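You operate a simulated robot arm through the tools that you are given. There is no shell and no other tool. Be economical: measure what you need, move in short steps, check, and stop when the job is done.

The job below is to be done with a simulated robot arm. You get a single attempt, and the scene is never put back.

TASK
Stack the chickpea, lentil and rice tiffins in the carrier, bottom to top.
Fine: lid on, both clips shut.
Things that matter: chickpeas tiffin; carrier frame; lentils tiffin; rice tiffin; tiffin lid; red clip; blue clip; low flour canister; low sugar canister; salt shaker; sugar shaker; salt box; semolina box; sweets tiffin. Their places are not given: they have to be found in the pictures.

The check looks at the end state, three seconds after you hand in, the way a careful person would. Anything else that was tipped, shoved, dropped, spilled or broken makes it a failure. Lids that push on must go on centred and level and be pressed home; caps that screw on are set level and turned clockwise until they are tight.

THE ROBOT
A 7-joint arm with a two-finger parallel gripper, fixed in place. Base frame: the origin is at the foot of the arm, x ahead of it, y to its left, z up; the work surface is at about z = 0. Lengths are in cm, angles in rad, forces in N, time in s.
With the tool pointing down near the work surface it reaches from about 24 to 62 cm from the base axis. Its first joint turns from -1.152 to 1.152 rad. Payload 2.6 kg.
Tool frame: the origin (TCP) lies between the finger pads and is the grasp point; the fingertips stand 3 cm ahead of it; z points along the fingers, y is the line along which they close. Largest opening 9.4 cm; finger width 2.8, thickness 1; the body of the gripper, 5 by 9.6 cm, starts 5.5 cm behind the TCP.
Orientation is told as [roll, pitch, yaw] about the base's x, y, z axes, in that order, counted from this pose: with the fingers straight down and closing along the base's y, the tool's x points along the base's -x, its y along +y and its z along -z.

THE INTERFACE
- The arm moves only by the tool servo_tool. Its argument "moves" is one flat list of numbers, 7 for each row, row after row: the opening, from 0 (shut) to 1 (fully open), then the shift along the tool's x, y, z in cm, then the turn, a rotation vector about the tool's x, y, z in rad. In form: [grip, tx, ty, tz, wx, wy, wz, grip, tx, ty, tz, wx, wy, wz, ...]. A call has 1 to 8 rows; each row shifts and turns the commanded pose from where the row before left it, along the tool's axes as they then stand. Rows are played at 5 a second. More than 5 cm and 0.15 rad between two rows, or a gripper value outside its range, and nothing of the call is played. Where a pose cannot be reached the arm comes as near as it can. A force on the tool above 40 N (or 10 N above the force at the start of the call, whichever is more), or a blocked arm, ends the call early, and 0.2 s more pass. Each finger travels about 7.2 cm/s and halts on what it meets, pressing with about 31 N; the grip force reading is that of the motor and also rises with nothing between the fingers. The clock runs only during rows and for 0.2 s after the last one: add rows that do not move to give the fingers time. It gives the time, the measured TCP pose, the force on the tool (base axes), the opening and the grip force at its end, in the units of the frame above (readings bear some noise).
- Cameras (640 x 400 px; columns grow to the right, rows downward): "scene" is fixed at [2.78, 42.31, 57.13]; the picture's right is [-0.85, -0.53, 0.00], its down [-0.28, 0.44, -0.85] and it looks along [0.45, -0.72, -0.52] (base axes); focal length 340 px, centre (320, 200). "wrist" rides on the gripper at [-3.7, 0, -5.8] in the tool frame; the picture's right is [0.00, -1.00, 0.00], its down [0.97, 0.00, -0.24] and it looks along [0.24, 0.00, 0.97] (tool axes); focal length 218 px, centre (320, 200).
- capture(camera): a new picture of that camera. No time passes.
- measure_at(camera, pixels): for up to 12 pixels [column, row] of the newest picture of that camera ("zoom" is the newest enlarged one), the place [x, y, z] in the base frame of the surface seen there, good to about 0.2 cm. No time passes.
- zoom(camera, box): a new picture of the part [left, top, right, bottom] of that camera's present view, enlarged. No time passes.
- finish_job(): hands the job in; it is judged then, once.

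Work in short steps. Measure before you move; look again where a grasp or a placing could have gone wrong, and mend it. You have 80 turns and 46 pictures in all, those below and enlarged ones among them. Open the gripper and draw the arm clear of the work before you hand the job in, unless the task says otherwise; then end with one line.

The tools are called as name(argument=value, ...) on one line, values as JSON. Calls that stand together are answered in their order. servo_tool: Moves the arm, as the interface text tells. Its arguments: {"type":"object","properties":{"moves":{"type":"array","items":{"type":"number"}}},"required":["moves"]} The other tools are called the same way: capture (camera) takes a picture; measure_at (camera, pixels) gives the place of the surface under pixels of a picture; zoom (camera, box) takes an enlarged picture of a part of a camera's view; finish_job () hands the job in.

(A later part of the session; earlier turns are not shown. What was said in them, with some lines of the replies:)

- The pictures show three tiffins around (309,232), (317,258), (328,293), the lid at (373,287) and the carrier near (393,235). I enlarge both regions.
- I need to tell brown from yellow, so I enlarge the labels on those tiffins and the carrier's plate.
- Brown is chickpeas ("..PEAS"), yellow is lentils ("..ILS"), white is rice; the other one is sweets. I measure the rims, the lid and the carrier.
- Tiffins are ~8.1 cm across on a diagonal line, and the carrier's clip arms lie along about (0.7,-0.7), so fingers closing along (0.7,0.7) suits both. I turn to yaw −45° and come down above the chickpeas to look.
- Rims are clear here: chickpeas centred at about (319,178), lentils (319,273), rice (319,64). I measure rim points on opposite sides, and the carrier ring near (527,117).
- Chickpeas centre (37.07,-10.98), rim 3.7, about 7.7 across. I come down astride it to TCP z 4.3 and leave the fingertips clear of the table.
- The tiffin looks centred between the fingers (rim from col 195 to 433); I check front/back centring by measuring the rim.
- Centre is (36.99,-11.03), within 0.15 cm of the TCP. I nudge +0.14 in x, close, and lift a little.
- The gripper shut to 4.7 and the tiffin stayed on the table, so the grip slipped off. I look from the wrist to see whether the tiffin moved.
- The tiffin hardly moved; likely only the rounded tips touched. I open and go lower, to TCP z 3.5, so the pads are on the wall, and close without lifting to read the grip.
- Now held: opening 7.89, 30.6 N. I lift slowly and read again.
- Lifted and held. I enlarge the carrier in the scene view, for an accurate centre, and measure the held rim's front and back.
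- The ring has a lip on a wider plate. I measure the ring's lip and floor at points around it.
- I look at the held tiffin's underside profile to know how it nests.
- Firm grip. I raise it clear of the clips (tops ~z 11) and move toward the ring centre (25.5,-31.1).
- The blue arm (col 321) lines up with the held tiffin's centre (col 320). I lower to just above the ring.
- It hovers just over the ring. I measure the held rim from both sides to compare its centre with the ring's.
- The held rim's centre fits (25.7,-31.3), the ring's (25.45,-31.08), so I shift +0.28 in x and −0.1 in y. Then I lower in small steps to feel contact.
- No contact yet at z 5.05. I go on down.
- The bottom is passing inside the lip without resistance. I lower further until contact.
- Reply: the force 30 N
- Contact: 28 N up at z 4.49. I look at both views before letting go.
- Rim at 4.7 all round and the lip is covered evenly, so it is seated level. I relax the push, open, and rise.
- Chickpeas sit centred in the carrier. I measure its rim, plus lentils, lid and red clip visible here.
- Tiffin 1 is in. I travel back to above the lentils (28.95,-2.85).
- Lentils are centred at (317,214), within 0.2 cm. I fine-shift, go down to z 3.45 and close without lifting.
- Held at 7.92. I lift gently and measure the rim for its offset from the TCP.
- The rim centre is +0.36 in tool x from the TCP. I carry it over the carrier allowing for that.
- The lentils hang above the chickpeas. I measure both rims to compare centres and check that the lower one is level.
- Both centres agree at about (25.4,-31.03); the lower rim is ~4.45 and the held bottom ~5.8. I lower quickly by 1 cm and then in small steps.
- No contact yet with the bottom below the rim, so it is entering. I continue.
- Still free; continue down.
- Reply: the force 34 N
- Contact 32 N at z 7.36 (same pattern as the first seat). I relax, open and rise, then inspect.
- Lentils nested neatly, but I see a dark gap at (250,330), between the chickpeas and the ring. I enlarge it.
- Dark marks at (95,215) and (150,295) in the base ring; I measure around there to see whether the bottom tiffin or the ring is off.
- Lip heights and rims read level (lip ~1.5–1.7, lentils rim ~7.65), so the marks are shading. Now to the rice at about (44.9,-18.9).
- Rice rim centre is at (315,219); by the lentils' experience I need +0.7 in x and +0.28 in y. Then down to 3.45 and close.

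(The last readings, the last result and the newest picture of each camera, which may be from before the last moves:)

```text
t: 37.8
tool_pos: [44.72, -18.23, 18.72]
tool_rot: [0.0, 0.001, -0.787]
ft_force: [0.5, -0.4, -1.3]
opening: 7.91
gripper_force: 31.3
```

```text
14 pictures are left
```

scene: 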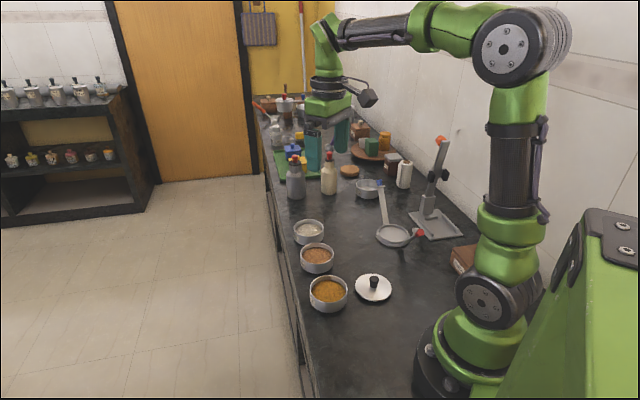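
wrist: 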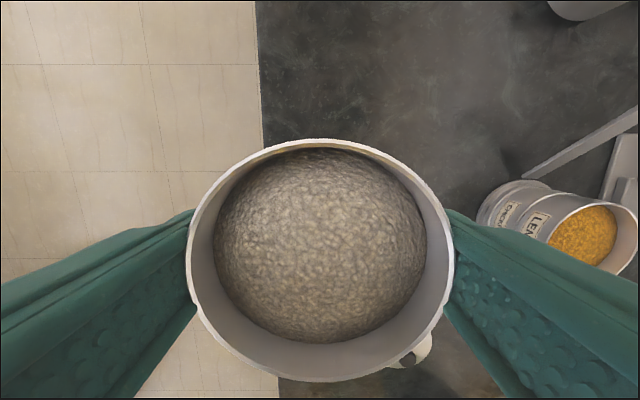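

Rice is held (offset like the chickpeas'). I carry it back over the stack, along the recorded displacement.

servo_tool(moves=[0.4, 0.4, -2, 0, 0, 0, 0, 0.4, 0.6, -3, 0, 0, 0, 0, 0.4, 0.6, -3, 0, 0, 0, 0, 0.4, 0.6, -3, 0, 0, 0, 0, 0.4, 0.6, -3, 0, 0, 0, 0, 0.4, 0.6, -3, 0, 0, 0, 0, 0.4, 0.6, -3, 0, 0, 0, 0, 0.4, 0.53, -2.6, 0, 0, 0, 0])

servo_tool(moves=[0.4, 0, 0, 0, 0, 0, 0, 0.4, 0, 0, 2, 0, 0, 0, 0.4, 0, 0, 2.5, 0, 0, 0, 0.4, 0, 0, 1.7, 0, 0, 0, 0.4, 0, 0, 0, 0, 0, 0])

zoom(camera="scene", box=[352, 180, 432, 240])

measure_at(camera="zoom", pixels=[[345, 83], [300, 89], [400, 92], [440, 113], [457, 145], [400, 197], [360, 201], [310, 192], [270, 255], [310, 272], [340, 276], [400, 265]])

```text
t: 39.6
tool_pos: [25.58, -31.12, 18.43]
tool_rot: [0.002, 0.0, -0.788]
ft_force: [1.5, -0.4, -1.1]
opening: 7.89
gripper_force: 31.5
```

```text
t: 40.8
tool_pos: [25.56, -31.12, 12.27]
tool_rot: [0.0, 0.0, -0.788]
ft_force: [0.3, 0.1, -0.7]
opening: 7.92
gripper_force: 30.9
```

```text
6.67 times, centred on (392, 210) of scene
```

zoom: 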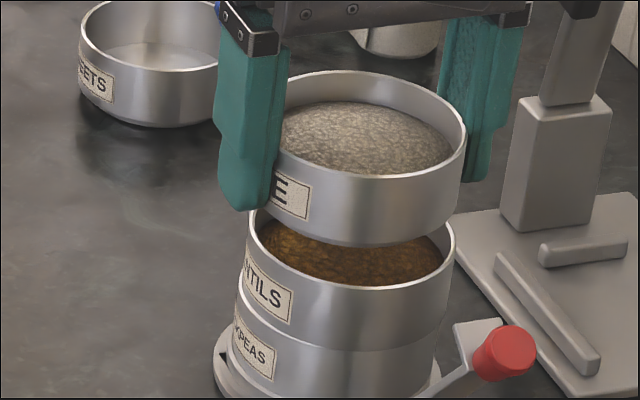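

```text
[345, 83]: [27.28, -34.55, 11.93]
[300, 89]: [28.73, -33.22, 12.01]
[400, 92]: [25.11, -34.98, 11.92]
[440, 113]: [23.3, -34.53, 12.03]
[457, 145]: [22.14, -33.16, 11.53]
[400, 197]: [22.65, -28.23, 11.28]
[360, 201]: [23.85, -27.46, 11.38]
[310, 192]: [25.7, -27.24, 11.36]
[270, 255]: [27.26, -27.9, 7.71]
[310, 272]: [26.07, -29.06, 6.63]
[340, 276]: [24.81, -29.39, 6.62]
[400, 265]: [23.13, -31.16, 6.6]
```

Rice is centred within ~0.1 cm of the stack. I lower in steps.

servo_tool(moves=[0.4, 0.05, 0, 0.5, 0, 0, 0, 0.4, 0, 0, 0.3, 0, 0, 0, 0.4, 0, 0, 0.15, 0, 0, 0, 0.4, 0, 0, 0.15, 0, 0, 0, 0.4, 0, 0, 0.12, 0, 0, 0, 0.4, 0, 0, 0, 0, 0, 0])

```text
t: 42.2
tool_pos: [25.42, -31.11, 11.12]
tool_rot: [0.0, 0.0, -0.787]
ft_force: [-0.6, 0.3, -1.4]
opening: 7.91
gripper_force: 30.8
```

No contact at 11.12 yet. I continue in 0.12 steps.

servo_tool(moves=[0.4, 0, 0, 0.12, 0, 0, 0, 0.4, 0, 0, 0.12, 0, 0, 0, 0.4, 0, 0, 0.12, 0, 0, 0, 0.4, 0, 0, 0.1, 0, 0, 0, 0.4, 0, 0, 0, 0, 0, 0])

```text
t: 43.4
tool_pos: [25.47, -31.04, 10.61]
tool_rot: [-0.001, -0.001, -0.786]
ft_force: [-0.6, -0.3, 0.0]
opening: 7.9
gripper_force: 31.1
```

Still free at 10.61; I go on.

servo_tool(moves=[0.4, 0, 0, 0.1, 0, 0, 0, 0.4, 0, 0, 0.1, 0, 0, 0, 0.4, 0, 0, 0.1, 0, 0, 0, 0.4, 0, 0, 0, 0, 0, 0])

```text
t: 44.4
tool_pos: [25.64, -31.16, 10.27]
tool_rot: [-0.001, -0.001, -0.786]
ft_force: [-5.6, 3.4, 13.9]
opening: 7.92
gripper_force: 30.9
```

Contact at 14 N, at the expected height. I press a touch more, relax, open and rise.

servo_tool(moves=[0.4, 0, 0, 0.07, 0, 0, 0, 0.4, 0, 0, -0.1, 0, 0, 0, 0.9, 0, 0, 0, 0, 0, 0, 1, 0, 0, 0, 0, 0, 0, 1, 0, 0, -1, 0, 0, 0, 1, 0, 0, -3, 0, 0, 0, 1, 0, 0, -4, 0, 0, 0, 1, 0, 0, -0.5, 0, 0, 0])

capture(camera="wrist")

zoom(camera="scene", box=[344, 170, 440, 250])

```text
t: 46.2
tool_pos: [25.59, -31.17, 18.76]
tool_rot: [0.0, 0.0, -0.787]
ft_force: [0.1, 0.5, -0.4]
opening: 9.39
gripper_force: 0.1
```

```text
12 pictures are left
```

wrist: 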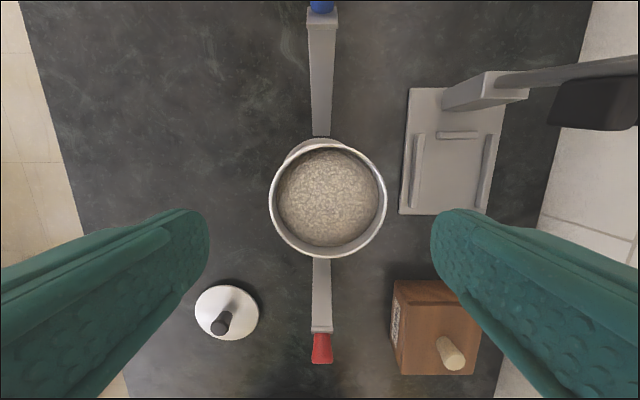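

```text
5.00 times, centred on (392, 210) of scene
```

zoom: 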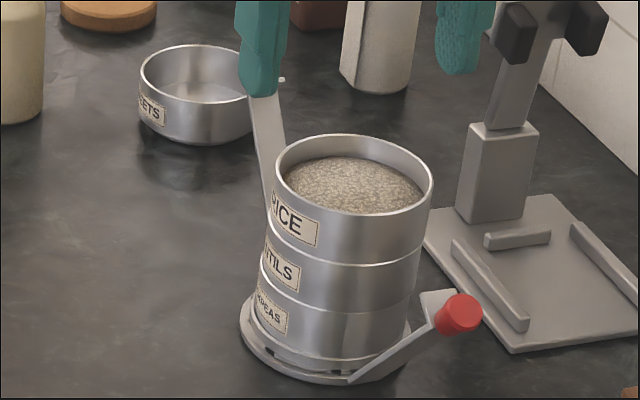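

Rice is on and the stack stands straight. I check the base ring's dark marks once more, enlarged.

zoom(camera="scene", box=[388, 225, 428, 250])

measure_at(camera="wrist", pixels=[[227, 281], [227, 338], [198, 310], [258, 310], [222, 321], [322, 333], [322, 345], [322, 360], [320, 24], [320, 8], [270, 200], [385, 200]])

```text
16.00 times, centred on (408, 238) of scene
```

zoom: 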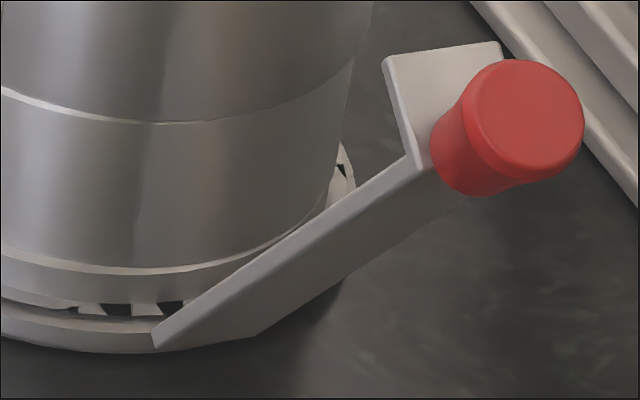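

```text
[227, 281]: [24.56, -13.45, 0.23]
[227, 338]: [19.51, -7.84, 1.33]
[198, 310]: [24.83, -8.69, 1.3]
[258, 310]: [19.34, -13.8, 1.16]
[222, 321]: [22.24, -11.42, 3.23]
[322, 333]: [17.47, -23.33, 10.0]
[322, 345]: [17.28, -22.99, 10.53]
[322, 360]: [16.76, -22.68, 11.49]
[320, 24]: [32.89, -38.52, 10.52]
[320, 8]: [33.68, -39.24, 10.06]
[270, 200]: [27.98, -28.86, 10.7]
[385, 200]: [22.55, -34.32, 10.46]
```

Those are only shading marks on the lip. The lid's centre is about (22.05,-10.7) with knob top at 3.6; I move above it with the fingers half open.

servo_tool(moves=[1, 2, 1.4, 0, 0, 0, 0, 1, 2.6, 1.85, 0, 0, 0, 0, 1, 2.6, 1.85, 0, 0, 0, 0, 1, 2.6, 1.85, 0, 0, 0, 0, 0.5, 2.6, 1.85, 0, 0, 0, 0, 0.5, 2.6, 1.85, 0, 0, 0, 0, 0.5, 1.9, 1.35, 3, 0, 0, 0, 0.5, 0, 0, 3.5, 0, 0, 0])

servo_tool(moves=[0.5, 0, 0, 1.5, 0, 0, 0, 0.5, 0, 0, 0, 0, 0, 0])

capture(camera="wrist")

```text
t: 48.0
tool_pos: [22.14, -10.39, 12.37]
tool_rot: [0.0, 0.0, -0.786]
ft_force: [0.2, 0.2, 0.8]
opening: 4.71
gripper_force: 0.0
```

```text
t: 48.6
tool_pos: [22.13, -10.7, 10.91]
tool_rot: [-0.001, -0.001, -0.788]
ft_force: [-0.1, 0.4, -0.1]
opening: 4.7
gripper_force: 0.1
```

```text
9 pictures are left
```

wrist: 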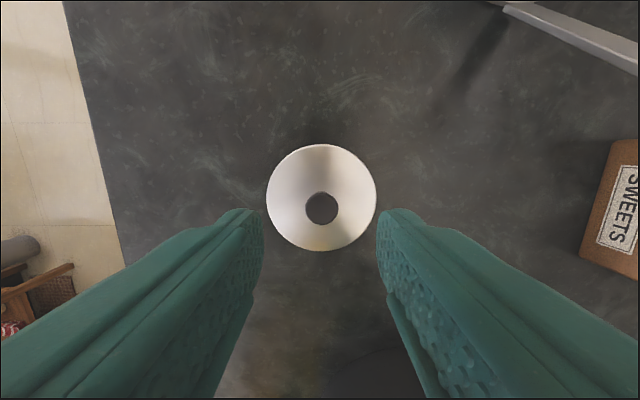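

The knob (321,208) is exactly under the TCP. I narrow the fingers to 2.8 cm, lower to z 4.9, then feel for the lid top.

servo_tool(moves=[0.32, 0, 0, 2.5, 0, 0, 0, 0.32, 0, 0, 2.5, 0, 0, 0, 0.32, 0, 0, 1, 0, 0, 0, 0.32, 0, 0, 0.1, 0, 0, 0, 0.32, 0, 0, 0, 0, 0, 0])

servo_tool(moves=[0.32, 0, 0, 0.1, 0, 0, 0, 0.32, 0, 0, 0.1, 0, 0, 0, 0.32, 0, 0, 0, 0, 0, 0])

```text
t: 49.8
tool_pos: [22.04, -10.67, 4.75]
tool_rot: [0.0, 0.0, -0.787]
ft_force: [-0.1, 0.2, -0.9]
opening: 3.0
gripper_force: 0.1
```

```text
t: 50.6
tool_pos: [22.03, -10.54, 4.56]
tool_rot: [-0.001, 0.0, -0.786]
ft_force: [0.4, -0.6, 0.1]
opening: 3.02
gripper_force: 0.1
```

No touch at 4.56 yet; a bit further.

servo_tool(moves=[0.32, 0, 0, 0.1, 0, 0, 0, 0.32, 0, 0, 0.1, 0, 0, 0, 0.32, 0, 0, 0, 0, 0, 0])

```text
t: 51.4
tool_pos: [22.06, -10.61, 4.27]
tool_rot: [-0.001, 0.001, -0.789]
ft_force: [-0.9, 0.6, -0.5]
opening: 3.03
gripper_force: 0.1
```

Still no touch; down 0.2 more.

servo_tool(moves=[0.32, 0, 0, 0.1, 0, 0, 0, 0.32, 0, 0, 0.1, 0, 0, 0, 0.32, 0, 0, 0, 0, 0, 0])

capture(camera="wrist")

```text
t: 52.2
tool_pos: [22.21, -10.72, 4.21]
tool_rot: [0.001, 0.001, -0.788]
ft_force: [-3.5, 1.3, 12.6]
opening: 3.01
gripper_force: 0.0
```

```text
8 pictures are left
```

wrist: 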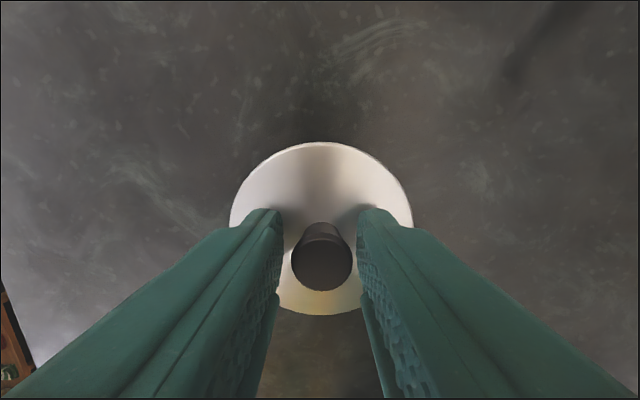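

Touch of 12.6 N at z 4.2, knob centred between the fingers. I back up 0.12, close, and lift slowly.

servo_tool(moves=[0.32, 0, 0, -0.12, 0, 0, 0, 0.1, 0, 0, 0, 0, 0, 0, 0, 0, 0, 0, 0, 0, 0, 0, 0, 0, 0, 0, 0, 0, 0, 0, 0, -0.2, 0, 0, 0, 0, 0, 0, -0.3, 0, 0, 0, 0, 0, 0, -0.5, 0, 0, 0, 0, 0, 0, 0, 0, 0, 0])

```text
t: 54.0
tool_pos: [22.15, -10.55, 5.27]
tool_rot: [0.0, 0.001, -0.786]
ft_force: [-0.6, -0.3, 0.1]
opening: 2.03
gripper_force: 31.0
```

Lid is held (2.03, 31 N). In the last wrist picture the rice rim looked ~0.4 cm off the clip axis, so before placing I check the stack for tilt with an enlarged view.

zoom(camera="scene", box=[376, 184, 444, 252])

```text
5.88 times, centred on (410, 218) of scene
```

zoom: 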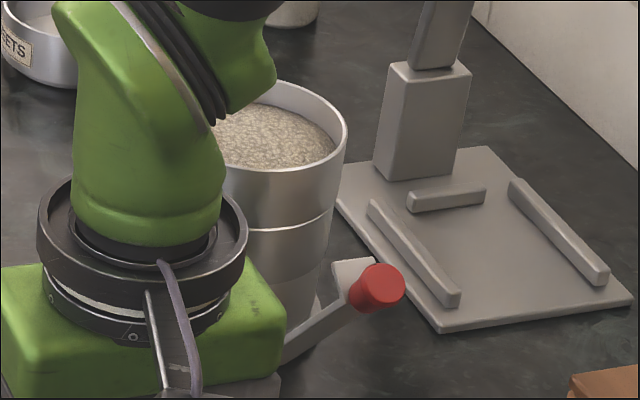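

The arm hides part of it, but the rice and lentils rims on the right are visible; I measure their heights for tilt.

measure_at(camera="zoom", pixels=[[345, 130], [340, 112], [320, 96], [290, 84], [343, 145], [325, 160], [300, 169], [260, 172], [335, 205], [325, 218], [290, 231], [260, 233]])

```text
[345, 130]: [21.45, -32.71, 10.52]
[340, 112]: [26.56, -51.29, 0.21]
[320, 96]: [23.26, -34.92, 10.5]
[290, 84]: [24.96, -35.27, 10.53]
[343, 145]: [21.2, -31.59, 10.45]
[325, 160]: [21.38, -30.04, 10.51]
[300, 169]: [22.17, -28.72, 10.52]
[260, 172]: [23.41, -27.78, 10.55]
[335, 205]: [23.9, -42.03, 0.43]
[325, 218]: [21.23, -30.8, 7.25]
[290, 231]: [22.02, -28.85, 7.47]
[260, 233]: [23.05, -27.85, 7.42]
```

Rice rim is level within ~1–2°, centred at (25.1,-31.35), i.e. 0.47 cm toward tool −y of where I let go; I'll place the lid on that true centre. I lift the lid and carry it over.

servo_tool(moves=[0, 0, 0, -2, 0, 0, 0, 0, 0, 0, -3, 0, 0, 0, 0, 0, 0, -3, 0, 0, 0, 0, 0, 0, -3, 0, 0, 0, 0, -1, -0.8, -1.8, 0, 0, 0, 0, -2, -1.5, 0, 0, 0, 0, 0, -2, -1.5, 0, 0, 0, 0, 0, -2, -1.5, 0, 0, 0, 0])

servo_tool(moves=[0, -2, -1.5, 0, 0, 0, 0, 0, -2, -1.5, 0, 0, 0, 0, 0, -2, -1.5, 0, 0, 0, 0, 0, -2, -1.5, 0, 0, 0, 0, 0, -1.68, -1.17, 0, 0, 0, 0, 0, 0, 0, 0, 0, 0, 0, 0, 0, 0, 1.8, 0, 0, 0, 0, 0, 0, 0, 0, 0, 0])

zoom(camera="scene", box=[352, 180, 432, 240])

```text
t: 55.8
tool_pos: [23.31, -19.29, 18.02]
tool_rot: [0.001, 0.0, -0.784]
ft_force: [-0.3, 0.5, -0.8]
opening: 2.01
gripper_force: 31.0
```

```text
t: 57.6
tool_pos: [25.06, -31.19, 16.27]
tool_rot: [0.0, -0.001, -0.786]
ft_force: [-0.1, 0.5, -0.1]
opening: 2.05
gripper_force: 30.8
```

```text
6.67 times, centred on (392, 210) of scene
```

zoom: 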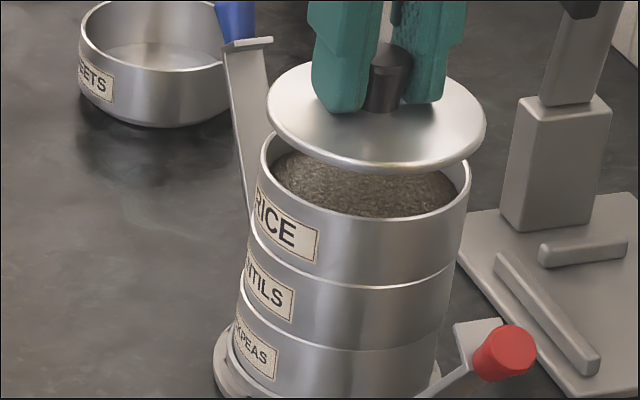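

Lid and stack are both fully visible. I measure points on the lid's edge and on all of the rice rim.

measure_at(camera="zoom", pixels=[[269, 110], [485, 125], [372, 170], [310, 152], [440, 158], [470, 90], [295, 80], [263, 158], [280, 190], [320, 212], [370, 220], [420, 214]])

measure_at(camera="zoom", pixels=[[450, 200], [467, 180], [345, 218], [262, 165], [268, 178], [248, 235], [260, 258], [300, 284], [360, 295], [420, 283], [232, 330], [275, 365]])

```text
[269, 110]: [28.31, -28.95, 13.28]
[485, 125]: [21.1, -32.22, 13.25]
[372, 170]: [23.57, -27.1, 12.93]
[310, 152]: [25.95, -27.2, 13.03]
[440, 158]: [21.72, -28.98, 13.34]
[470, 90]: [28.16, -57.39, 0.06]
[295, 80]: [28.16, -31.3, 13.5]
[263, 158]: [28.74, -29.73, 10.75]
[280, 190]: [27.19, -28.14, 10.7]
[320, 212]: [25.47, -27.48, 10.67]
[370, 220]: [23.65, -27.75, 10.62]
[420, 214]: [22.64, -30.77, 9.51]
```

```text
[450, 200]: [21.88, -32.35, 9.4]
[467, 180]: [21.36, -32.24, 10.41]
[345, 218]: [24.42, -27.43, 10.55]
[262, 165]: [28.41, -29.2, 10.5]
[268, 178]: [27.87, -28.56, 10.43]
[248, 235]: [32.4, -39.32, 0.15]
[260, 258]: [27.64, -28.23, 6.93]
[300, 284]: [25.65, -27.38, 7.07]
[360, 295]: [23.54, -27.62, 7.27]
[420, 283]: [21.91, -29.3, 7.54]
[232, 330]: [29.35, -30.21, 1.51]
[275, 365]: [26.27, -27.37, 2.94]
```

The rice rim fits (25.15,-31.3) and the lid about (25.0,-31.1); I shift −0.18 in x, +0.06 in y, and lower to feel the rim.

servo_tool(moves=[0, -0.18, 0.06, 0.5, 0, 0, 0, 0, 0, 0, 0.4, 0, 0, 0, 0, 0, 0, 0.2, 0, 0, 0, 0, 0, 0, 0.12, 0, 0, 0, 0, 0, 0, 0.12, 0, 0, 0, 0, 0, 0, 0, 0, 0, 0])

servo_tool(moves=[0, 0, 0, 0.1, 0, 0, 0, 0, 0, 0, 0.1, 0, 0, 0, 0, 0, 0, 0, 0, 0, 0])

```text
t: 59.0
tool_pos: [25.12, -31.17, 14.91]
tool_rot: [0.002, 0.0, -0.788]
ft_force: [-0.1, -0.1, -0.3]
opening: 2.03
gripper_force: 31.2
```

```text
t: 59.8
tool_pos: [25.27, -31.31, 14.65]
tool_rot: [0.0, 0.0, -0.787]
ft_force: [-0.4, 0.7, -0.7]
opening: 2.0
gripper_force: 30.6
```

No contact at 14.65; continue.

servo_tool(moves=[0, 0, 0, 0.1, 0, 0, 0, 0, 0, 0, 0.1, 0, 0, 0, 0, 0, 0, 0.1, 0, 0, 0, 0, 0, 0, 0, 0, 0, 0])

servo_tool(moves=[0, 0, 0, 0.1, 0, 0, 0, 0, 0, 0, 0.1, 0, 0, 0, 0, 0, 0, 0, 0, 0, 0])

```text
t: 60.8
tool_pos: [25.2, -31.27, 14.35]
tool_rot: [0.001, -0.002, -0.788]
ft_force: [0.2, -0.4, -0.5]
opening: 2.0
gripper_force: 30.9
```

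```text
t: 61.6
tool_pos: [25.22, -31.26, 14.27]
tool_rot: [-0.001, -0.001, -0.788]
ft_force: [1.1, -0.8, 0.7]
opening: 2.03
gripper_force: 30.7
```

Still free at 14.27; a few more steps.

servo_tool(moves=[0, 0, 0, 0.1, 0, 0, 0, 0, 0, 0, 0.1, 0, 0, 0, 0, 0, 0, 0, 0, 0, 0])

servo_tool(moves=[0, 0, 0, 0.1, 0, 0, 0, 0, 0, 0, 0.1, 0, 0, 0, 0, 0, 0, 0, 0, 0, 0])

```text
t: 62.4
tool_pos: [25.28, -31.27, 13.94]
tool_rot: [0.0, 0.0, -0.787]
ft_force: [-1.2, 0.3, 2.3]
opening: 2.0
gripper_force: 31.7
```

```text
t: 63.2
tool_pos: [25.16, -31.37, 14.01]
tool_rot: [-0.002, -0.003, -0.786]
ft_force: [-1.4, 3.6, 26.1]
opening: 2.04
gripper_force: 31.0
```

Contact 26 N at ~13.95. I press a bit more and look.

servo_tool(moves=[0, 0, 0, 0.08, 0, 0, 0, 0, 0, 0, 0.06, 0, 0, 0, 0, 0, 0, 0, 0, 0, 0])

zoom(camera="scene", box=[344, 180, 440, 240])

```text
t: 63.6
tool_pos: [25.24, -31.25, 14.02]
tool_rot: [0.0, -0.005, -0.788]
ft_force: [-1.7, 2.1, 6.5]
opening: 2.02
gripper_force: 30.3
stopped in row 2: the force on the tool passed its limit (the readings are from after the stop); the commanded pose is now the measured one
```

```text
6.67 times, centred on (392, 210) of scene
```

zoom: 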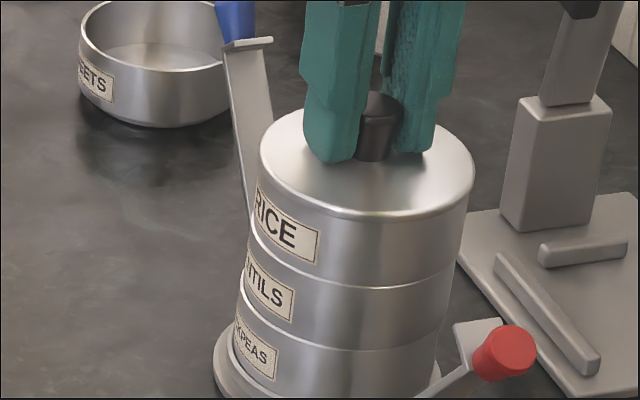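

The lid sits flush and level. I measure the lid edge and both clips before letting go.

measure_at(camera="zoom", pixels=[[262, 155], [300, 200], [370, 218], [440, 202], [470, 170], [235, 45], [268, 40], [245, 100], [460, 325], [470, 365], [500, 360], [525, 340]])

```text
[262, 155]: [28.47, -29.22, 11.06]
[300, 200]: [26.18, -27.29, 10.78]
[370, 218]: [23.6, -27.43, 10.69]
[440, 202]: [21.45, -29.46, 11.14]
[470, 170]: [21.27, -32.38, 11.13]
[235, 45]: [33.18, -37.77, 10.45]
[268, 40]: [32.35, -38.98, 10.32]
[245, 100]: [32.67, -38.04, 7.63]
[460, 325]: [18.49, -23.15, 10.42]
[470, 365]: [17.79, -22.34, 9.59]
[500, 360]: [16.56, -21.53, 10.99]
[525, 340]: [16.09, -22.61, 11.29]
```

Lid edge is ~11.05 all round: seated. I release the knob, rise, close the fingers and go outside the red clip (handle top about 13 cm out along tool +x, z 11.4).

servo_tool(moves=[0.4, 0, 0, 0, 0, 0, 0, 0.4, 0, 0, 0, 0, 0, 0, 0.4, 0, 0, -1, 0, 0, 0, 0.4, 0, 0, -3, 0, 0, 0, 0, 3, 0.28, 0, 0, 0, 0, 0, 4.2, 0, 0, 0, 0, 0, 0, 4.2, 0, 0, 0, 0, 0, 0, 4.2, 0, 0, 0, 0, 0])

servo_tool(moves=[0, 0, 0, 0, 0, 0, 0, 0, 0, 0, 2.5, 0, 0, 0, 0, 0, 0, 2, 0, 0, 0, 0, 0, 0, 1, 0, 0, 0, 0, 0, 0, 0, 0, 0, 0])

zoom(camera="scene", box=[344, 180, 440, 240])

```text
t: 65.4
tool_pos: [14.42, -20.21, 17.82]
tool_rot: [0.0, -0.005, -0.786]
ft_force: [-1.0, 0.5, -0.5]
opening: 0.0
gripper_force: 30.7
```

```text
t: 66.6
tool_pos: [14.51, -20.2, 12.4]
tool_rot: [-0.001, -0.005, -0.785]
ft_force: [0.8, -0.7, 0.7]
opening: 0.0
gripper_force: 31.3
```

```text
6.67 times, centred on (392, 210) of scene
```

zoom: 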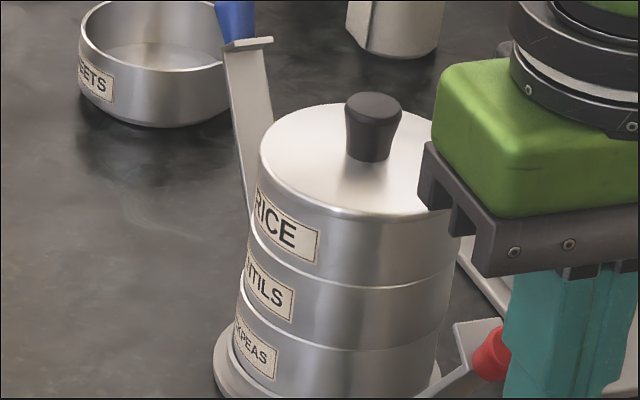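

Fingers stand just outside the red handle. I push inward along tool −x in small rows.

servo_tool(moves=[0, -0.7, 0, 0, 0, 0, 0, 0, -0.7, 0, 0, 0, 0, 0, 0, -0.7, 0, 0, 0, 0, 0, 0, -0.7, 0, 0, 0, 0, 0, 0, -0.7, 0, 0, 0, 0, 0, 0, -0.7, 0, 0, 0, 0, 0])

```text
t: 68.0
tool_pos: [17.46, -23.11, 12.38]
tool_rot: [0.0, -0.005, -0.788]
ft_force: [-0.6, 0.3, 0.5]
opening: 0.01
gripper_force: 30.9
```

Moving with little force. I push on, with smaller rows near the end.

servo_tool(moves=[0, -0.6, 0, 0, 0, 0, 0, 0, -0.6, 0, 0, 0, 0, 0, 0, -0.5, 0, 0, 0, 0, 0, 0, -0.5, 0, 0, 0, 0, 0, 0, -0.3, 0, 0, 0, 0, 0, 0, 0, 0, 0, 0, 0, 0])

zoom(camera="scene", box=[364, 180, 444, 240])

```text
t: 69.4
tool_pos: [19.21, -24.86, 12.34]
tool_rot: [-0.001, -0.005, -0.787]
ft_force: [-0.6, -0.6, -0.4]
opening: 0.03
gripper_force: 31.0
```

```text
6.67 times, centred on (404, 210) of scene
```

zoom: 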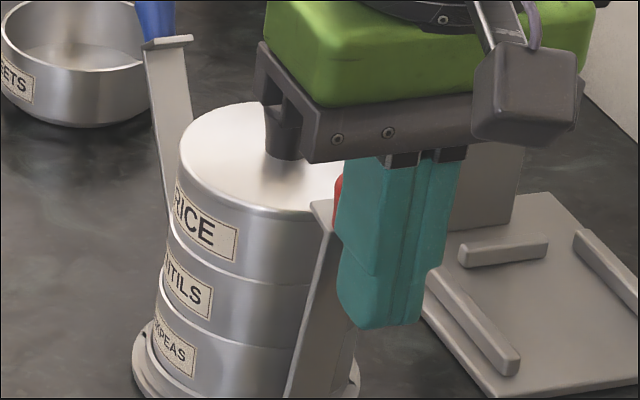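

The red arm is rising toward the lid edge, hook at (320,205). I measure it, then continue.

measure_at(camera="zoom", pixels=[[316, 206], [325, 215], [332, 206], [310, 260], [338, 195], [295, 360], [320, 180]])

servo_tool(moves=[0, -0.3, 0, 0, 0, 0, 0, 0, -0.3, 0, 0, 0, 0, 0, 0, -0.3, 0, 0, 0, 0, 0, 0, 0, 0, 0, 0, 0, 0])

```text
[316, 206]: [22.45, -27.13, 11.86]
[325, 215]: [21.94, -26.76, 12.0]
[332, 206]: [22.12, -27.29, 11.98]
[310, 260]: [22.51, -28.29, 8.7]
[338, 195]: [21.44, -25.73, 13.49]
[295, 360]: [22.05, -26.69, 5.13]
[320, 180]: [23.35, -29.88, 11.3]
```

```text
t: 70.4
tool_pos: [19.8, -25.49, 12.56]
tool_rot: [-0.001, -0.005, -0.789]
ft_force: [-0.3, -0.4, -0.4]
opening: 0.0
gripper_force: 31.0
```

Hook is at z ~11.9, above the lid edge, arm nearly upright. I push on until force builds.

servo_tool(moves=[0, -0.3, 0, 0, 0, 0, 0, 0, -0.3, 0, 0, 0, 0, 0, 0, -0.3, 0, 0, 0, 0, 0, 0, 0, 0, 0, 0, 0, 0])

```text
t: 71.4
tool_pos: [20.37, -26.11, 12.49]
tool_rot: [0.0, -0.005, -0.789]
ft_force: [-0.2, -0.2, 0.3]
opening: 0.0
gripper_force: 30.8
```

servo_tool(moves=[0, -0.25, 0, 0, 0, 0, 0, 0, -0.25, 0, 0, 0, 0, 0, 0, 0, 0, 0, 0, 0, 0])

```text
t: 72.2
tool_pos: [20.83, -26.53, 12.46]
tool_rot: [0.001, -0.007, -0.787]
ft_force: [-2.0, 2.3, 0.2]
opening: 0.0
gripper_force: 31.0
```

Force begins (3 N) with the finger face 5 cm from the axis. I push further gently.

servo_tool(moves=[0, -0.12, 0, 0, 0, 0, 0, 0, -0.12, 0, 0, 0, 0, 0, 0, -0.12, 0, 0, 0, 0, 0, 0, 0, 0, 0, 0, 0, 0])

zoom(camera="scene", box=[372, 180, 436, 228])

```text
t: 73.2
tool_pos: [21.06, -26.77, 12.45]
tool_rot: [0.0, -0.005, -0.786]
ft_force: [-2.6, 2.8, 1.3]
opening: 0.0
gripper_force: 30.7
```

```text
8.33 times, centred on (404, 204) of scene
```

zoom: 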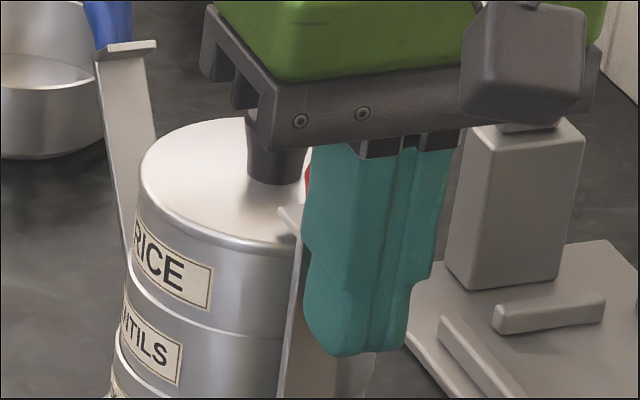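

The hook now overlaps the lid edge at (290,215). I measure it and keep pressing until it stops.

measure_at(camera="zoom", pixels=[[283, 212], [292, 222], [298, 232], [295, 300], [288, 380], [270, 225], [308, 180]])

servo_tool(moves=[0, -0.12, 0, 0, 0, 0, 0, 0, -0.12, 0, 0, 0, 0, 0, 0, -0.12, 0, 0, 0, 0, 0, 0, 0, 0, 0, 0, 0, 0])

```text
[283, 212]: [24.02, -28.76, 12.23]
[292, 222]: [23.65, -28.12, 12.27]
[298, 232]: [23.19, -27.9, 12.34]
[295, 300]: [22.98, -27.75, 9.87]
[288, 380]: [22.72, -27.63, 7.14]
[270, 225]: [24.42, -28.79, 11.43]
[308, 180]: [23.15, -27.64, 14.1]
```

```text
t: 74.2
tool_pos: [21.28, -26.98, 12.47]
tool_rot: [0.0, -0.007, -0.787]
ft_force: [-2.7, 2.1, 1.2]
opening: 0.01
gripper_force: 31.1
```

Force still low (4 N), not at a stop. I push on.

servo_tool(moves=[0, -0.15, 0, 0, 0, 0, 0, 0, -0.15, 0, 0, 0, 0, 0, 0, -0.15, 0, 0, 0, 0, 0, 0, 0, 0, 0, 0, 0, 0])

```text
t: 75.2
tool_pos: [21.66, -27.4, 12.35]
tool_rot: [-0.001, -0.007, -0.788]
ft_force: [-2.2, 2.3, 0.7]
opening: 0.0
gripper_force: 31.3
```

I've pushed far for so little force, so I back off outward and look at how clip and stack stand.

servo_tool(moves=[0, 0.5, 0, 0, 0, 0, 0, 0, 1.5, 0, 0, 0, 0, 0, 0, 3, 0, 0, 0, 0, 0, 0, 4, 0, 0, 0, 0, 0, 0, 0, 0, -3, 0, 0, 0, 0, 0, 0, 0, 0, 0, 0])

zoom(camera="scene", box=[352, 180, 432, 250])

```text
t: 76.6
tool_pos: [15.27, -20.83, 15.33]
tool_rot: [-0.001, -0.004, -0.787]
ft_force: [0.7, -0.4, -0.3]
opening: 0.0
gripper_force: 31.1
```

```text
5.71 times, centred on (392, 215) of scene
```

zoom: 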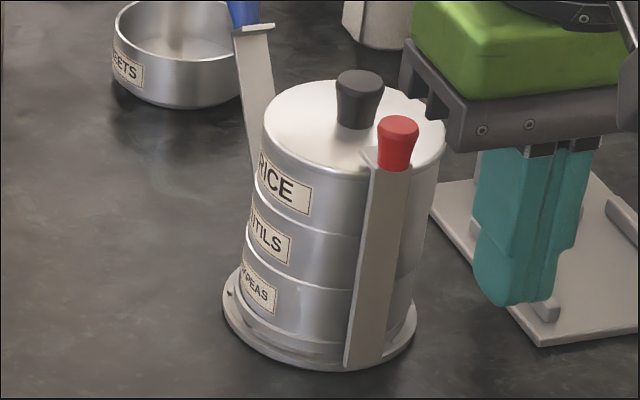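

The red arm now stands upright against the stack, hook over the lid at (370,155), and the stack is straight. I measure hook, arm, lid and the blue handle.

measure_at(camera="zoom", pixels=[[366, 155], [372, 163], [378, 172], [375, 260], [365, 350], [350, 165], [425, 150], [268, 125], [397, 122], [245, 28], [268, 28], [330, 168]])

```text
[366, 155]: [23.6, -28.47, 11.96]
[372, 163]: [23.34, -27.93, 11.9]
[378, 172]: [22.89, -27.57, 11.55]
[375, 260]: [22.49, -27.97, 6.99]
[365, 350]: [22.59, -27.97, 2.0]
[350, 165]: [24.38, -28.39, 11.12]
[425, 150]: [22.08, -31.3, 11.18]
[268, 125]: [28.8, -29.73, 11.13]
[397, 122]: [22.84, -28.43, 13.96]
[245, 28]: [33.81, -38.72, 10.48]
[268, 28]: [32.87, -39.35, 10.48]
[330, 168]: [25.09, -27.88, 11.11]
```

Arm vertical at radius 4.3 from z 2 to 11.5: red is shut. Before going round to blue I measure the tall things near there, in this picture.

measure_at(camera="scene", pixels=[[404, 165], [404, 185], [391, 160], [368, 183], [391, 175], [441, 140], [430, 175]])

servo_tool(moves=[0, 0, 0, -3, 0, 0, 0, 0, 0, 0, -2, 0, 0, 0, 0, -3, 0, 0, 0, 0, 0, 0, -4.5, 0, 0, 0, 0, 0, 0, -4.5, 0, 0, 0, 0, 0, 0, -4.5, 0, 0, 0, 0, 0, 0, -4.5, 0, 0, 0, 0, 0, 0, -4.5, 0, 0, 0, 0, 0])

```text
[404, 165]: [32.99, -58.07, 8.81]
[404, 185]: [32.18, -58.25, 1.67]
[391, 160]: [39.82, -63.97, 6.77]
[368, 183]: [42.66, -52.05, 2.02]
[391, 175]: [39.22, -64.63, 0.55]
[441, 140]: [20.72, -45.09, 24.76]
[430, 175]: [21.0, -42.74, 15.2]
```

```text
t: 78.4
tool_pos: [33.32, -38.9, 20.57]
tool_rot: [0.0, -0.005, -0.787]
ft_force: [1.3, 0.8, 0.0]
opening: 0.0
gripper_force: 31.5
```

Nothing tall is near. I move outside the blue handle and down to z 12.4.

servo_tool(moves=[0, -4.5, 0, 0, 0, 0, 0, 0, -0.3, 0, 0, 0, 0, 0, 0, 0, 0, 3, 0, 0, 0, 0, 0, 0, 3, 0, 0, 0, 0, 0, 0, 2.15, 0, 0, 0, 0, 0, 0, 0, 0, 0, 0])

servo_tool(moves=[0, 0.7, 0, 0, 0, 0, 0, 0, 0.7, 0, 0, 0, 0, 0, 0, 0.7, 0, 0, 0, 0, 0, 0, 0.7, 0, 0, 0, 0, 0, 0, 0.7, 0, 0, 0, 0, 0, 0, 0.7, 0, 0, 0, 0, 0, 0, 0, 0, 0, 0, 0, 0])

```text
t: 79.8
tool_pos: [36.5, -42.29, 12.1]
tool_rot: [0.001, -0.002, -0.788]
ft_force: [-0.6, -1.1, 0.0]
opening: 0.01
gripper_force: 30.9
```

```text
t: 81.4
tool_pos: [33.7, -39.39, 12.38]
tool_rot: [0.001, -0.004, -0.787]
ft_force: [0.2, -0.7, 0.8]
opening: 0.0
gripper_force: 30.8
```

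Running as on the red side. I continue inward.

servo_tool(moves=[0, 0.6, 0, 0, 0, 0, 0, 0, 0.6, 0, 0, 0, 0, 0, 0, 0.6, 0, 0, 0, 0, 0, 0, 0.5, 0, 0, 0, 0, 0, 0, 0.5, 0, 0, 0, 0, 0, 0, 0.4, 0, 0, 0, 0, 0, 0, 0.3, 0, 0, 0, 0, 0, 0, 0, 0, 0, 0, 0, 0])

servo_tool(moves=[0, 0.3, 0, 0, 0, 0, 0, 0, 0.3, 0, 0, 0, 0, 0, 0, 0.3, 0, 0, 0, 0, 0, 0, 0.2, 0, 0, 0, 0, 0, 0, 0, 0, 0, 0, 0, 0])

```text
t: 83.2
tool_pos: [31.09, -36.87, 12.47]
tool_rot: [0.0, -0.005, -0.787]
ft_force: [0.0, 0.7, 0.3]
opening: 0.0
gripper_force: 31.6
```

```text
t: 84.4
tool_pos: [30.37, -36.05, 12.2]
tool_rot: [0.0, -0.004, -0.786]
ft_force: [-0.5, -0.4, 0.3]
opening: 0.02
gripper_force: 30.9
```

At 7.0 cm from the axis with no force; the last 1.7 cm in small steps.

servo_tool(moves=[0, 0.2, 0, 0, 0, 0, 0, 0, 0.2, 0, 0, 0, 0, 0, 0, 0.2, 0, 0, 0, 0, 0, 0, 0.2, 0, 0, 0, 0, 0, 0, 0, 0, 0, 0, 0, 0])

servo_tool(moves=[0, 0.2, 0, 0, 0, 0, 0, 0, 0.2, 0, 0, 0, 0, 0, 0, 0.15, 0, 0, 0, 0, 0, 0, 0.15, 0, 0, 0, 0, 0, 0, 0, 0, 0, 0, 0, 0])

```text
t: 85.6
tool_pos: [29.9, -35.56, 12.28]
tool_rot: [0.0, -0.004, -0.787]
ft_force: [2.3, -2.3, -0.3]
opening: 0.0
gripper_force: 31.4
```

```text
t: 86.8
tool_pos: [29.3, -35.17, 12.35]
tool_rot: [0.0, -0.006, -0.787]
ft_force: [2.2, -2.0, 1.5]
opening: 0.0
gripper_force: 31.0
```

Same 3 N drag as on red, now 5.6 cm out. I push 0.4 more.

servo_tool(moves=[0, 0.15, 0, 0, 0, 0, 0, 0, 0.15, 0, 0, 0, 0, 0, 0, 0.15, 0, 0, 0, 0, 0, 0, 0, 0, 0, 0, 0, 0])

```text
t: 87.8
tool_pos: [29.1, -34.9, 12.39]
tool_rot: [0.0, -0.005, -0.787]
ft_force: [3.4, -2.1, 1.1]
opening: 0.01
gripper_force: 31.4
```

Still just drag, no stop felt. I press a little further until the force rises.

servo_tool(moves=[0, 0.12, 0, 0, 0, 0, 0, 0, 0.12, 0, 0, 0, 0, 0, 0, 0.12, 0, 0, 0, 0, 0, 0, 0, 0, 0, 0, 0, 0])

```text
t: 88.8
tool_pos: [28.66, -34.47, 12.28]
tool_rot: [0.0, -0.006, -0.789]
ft_force: [2.1, -2.6, 0.8]
opening: 0.03
gripper_force: 30.6
```

I've gone slightly past the red side's final depth, so I back off outward, rise clear, and use the last picture.

servo_tool(moves=[0, -0.5, 0, 0, 0, 0, 0, 0, -1.5, 0, 0, 0, 0, 0, 0, -3, 0, 0, 0, 0, 0, 0, -3, 0, -2, 0, 0, 0, 0, -2, 0, -4, 0, 0, 0, 0, 0, 0, -4, 0, 0, 0, 0, 0, 0, 0, 0, 0, 0])

zoom(camera="scene", box=[356, 182, 436, 246])

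```text
t: 90.4
tool_pos: [35.83, -41.48, 22.2]
tool_rot: [0.0, -0.006, -0.787]
ft_force: [0.8, 0.2, 0.7]
opening: 0.02
gripper_force: 31.2
```

```text
6.25 times, centred on (396, 214) of scene
```

zoom: 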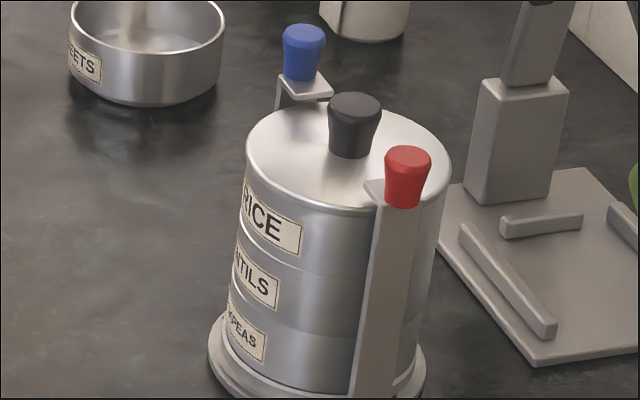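

Blue's hook at (305,88) still seems outside the lid edge. I measure both hooks, handles and the lid.

measure_at(camera="zoom", pixels=[[285, 80], [325, 92], [310, 97], [285, 98], [303, 35], [300, 70], [375, 185], [370, 190], [385, 280], [372, 370], [407, 155], [403, 195]])

measure_at(camera="zoom", pixels=[[250, 145], [300, 200], [350, 210], [440, 190], [448, 160], [290, 112], [400, 110], [240, 215], [354, 100], [320, 84], [310, 108], [270, 115]])

```text
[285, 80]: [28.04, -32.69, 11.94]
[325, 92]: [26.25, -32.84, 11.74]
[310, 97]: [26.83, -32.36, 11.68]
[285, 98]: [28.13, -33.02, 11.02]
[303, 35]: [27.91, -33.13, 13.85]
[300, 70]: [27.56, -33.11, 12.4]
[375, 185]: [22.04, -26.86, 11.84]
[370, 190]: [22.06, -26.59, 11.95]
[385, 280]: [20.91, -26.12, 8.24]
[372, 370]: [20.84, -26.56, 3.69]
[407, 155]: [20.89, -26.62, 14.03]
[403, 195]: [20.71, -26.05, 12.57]
```

```text
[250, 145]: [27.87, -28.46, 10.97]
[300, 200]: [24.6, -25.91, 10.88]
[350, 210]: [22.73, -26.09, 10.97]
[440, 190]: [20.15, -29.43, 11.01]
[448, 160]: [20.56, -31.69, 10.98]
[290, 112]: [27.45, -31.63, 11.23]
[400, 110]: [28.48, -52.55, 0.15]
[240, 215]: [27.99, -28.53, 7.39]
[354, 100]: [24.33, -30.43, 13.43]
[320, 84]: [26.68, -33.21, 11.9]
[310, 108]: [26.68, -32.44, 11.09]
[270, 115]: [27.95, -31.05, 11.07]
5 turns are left
```

The carrier itself slid ~1.7 cm under the last push (3 N was its sliding friction), so the blue arm had reached its stop. Relative to the lid centre (24.2,-29.9) the hooks end at +3.7 and −3.55 cm, symmetric and over the 4.0 cm lid edge. I check the red arm's verticality on the picture.

measure_at(camera="zoom", pixels=[[397, 220], [393, 250], [388, 290], [382, 330], [376, 370], [372, 390], [282, 92], [280, 104], [287, 104], [375, 200], [385, 200], [395, 212]])

```text
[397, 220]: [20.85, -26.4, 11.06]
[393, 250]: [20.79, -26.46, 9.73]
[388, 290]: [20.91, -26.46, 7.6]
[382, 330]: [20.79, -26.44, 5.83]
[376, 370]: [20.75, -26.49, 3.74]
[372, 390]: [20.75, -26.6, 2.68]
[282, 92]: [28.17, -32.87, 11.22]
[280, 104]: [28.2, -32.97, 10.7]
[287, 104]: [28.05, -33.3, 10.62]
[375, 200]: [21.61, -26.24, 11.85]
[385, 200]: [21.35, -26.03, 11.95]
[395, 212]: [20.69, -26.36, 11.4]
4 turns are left
```

Red arm is exactly vertical and the blue arm's face (5.0–5.1 cm) matches its hinge, so both stand upright with hooks over the lid. I open the gripper and draw the arm up and away.

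servo_tool(moves=[0.5, -1, 0, -3, 0, 0, 0, 1, -1, 0, -3, 0, 0, 0, 1, -1, 0, -3, 0, 0, 0, 1, 0, 0, 0, 0, 0, 0])

```text
t: 91.4
tool_pos: [37.13, -41.4, 29.78]
tool_rot: [0.0, -0.005, -0.786]
ft_force: [-0.4, -0.2, 0.2]
opening: 9.44
gripper_force: 0.1
out of reach, approached as far as the arm can: row 2, 3
3 turns are left
```

The arm is clear and the gripper is open, so I hand in.

finish_job()

```text
The job is handed in.
```

I stacked the chickpea, lentil and rice tiffins in the carrier in that order, pressed the lid on level and swung both clips up over its edge. I felt no distinct snap on either clip; I judged both shut because the arms stand upright with their hooks over the lid. The carrier slid about 1.7 cm while I pushed the blue clip.
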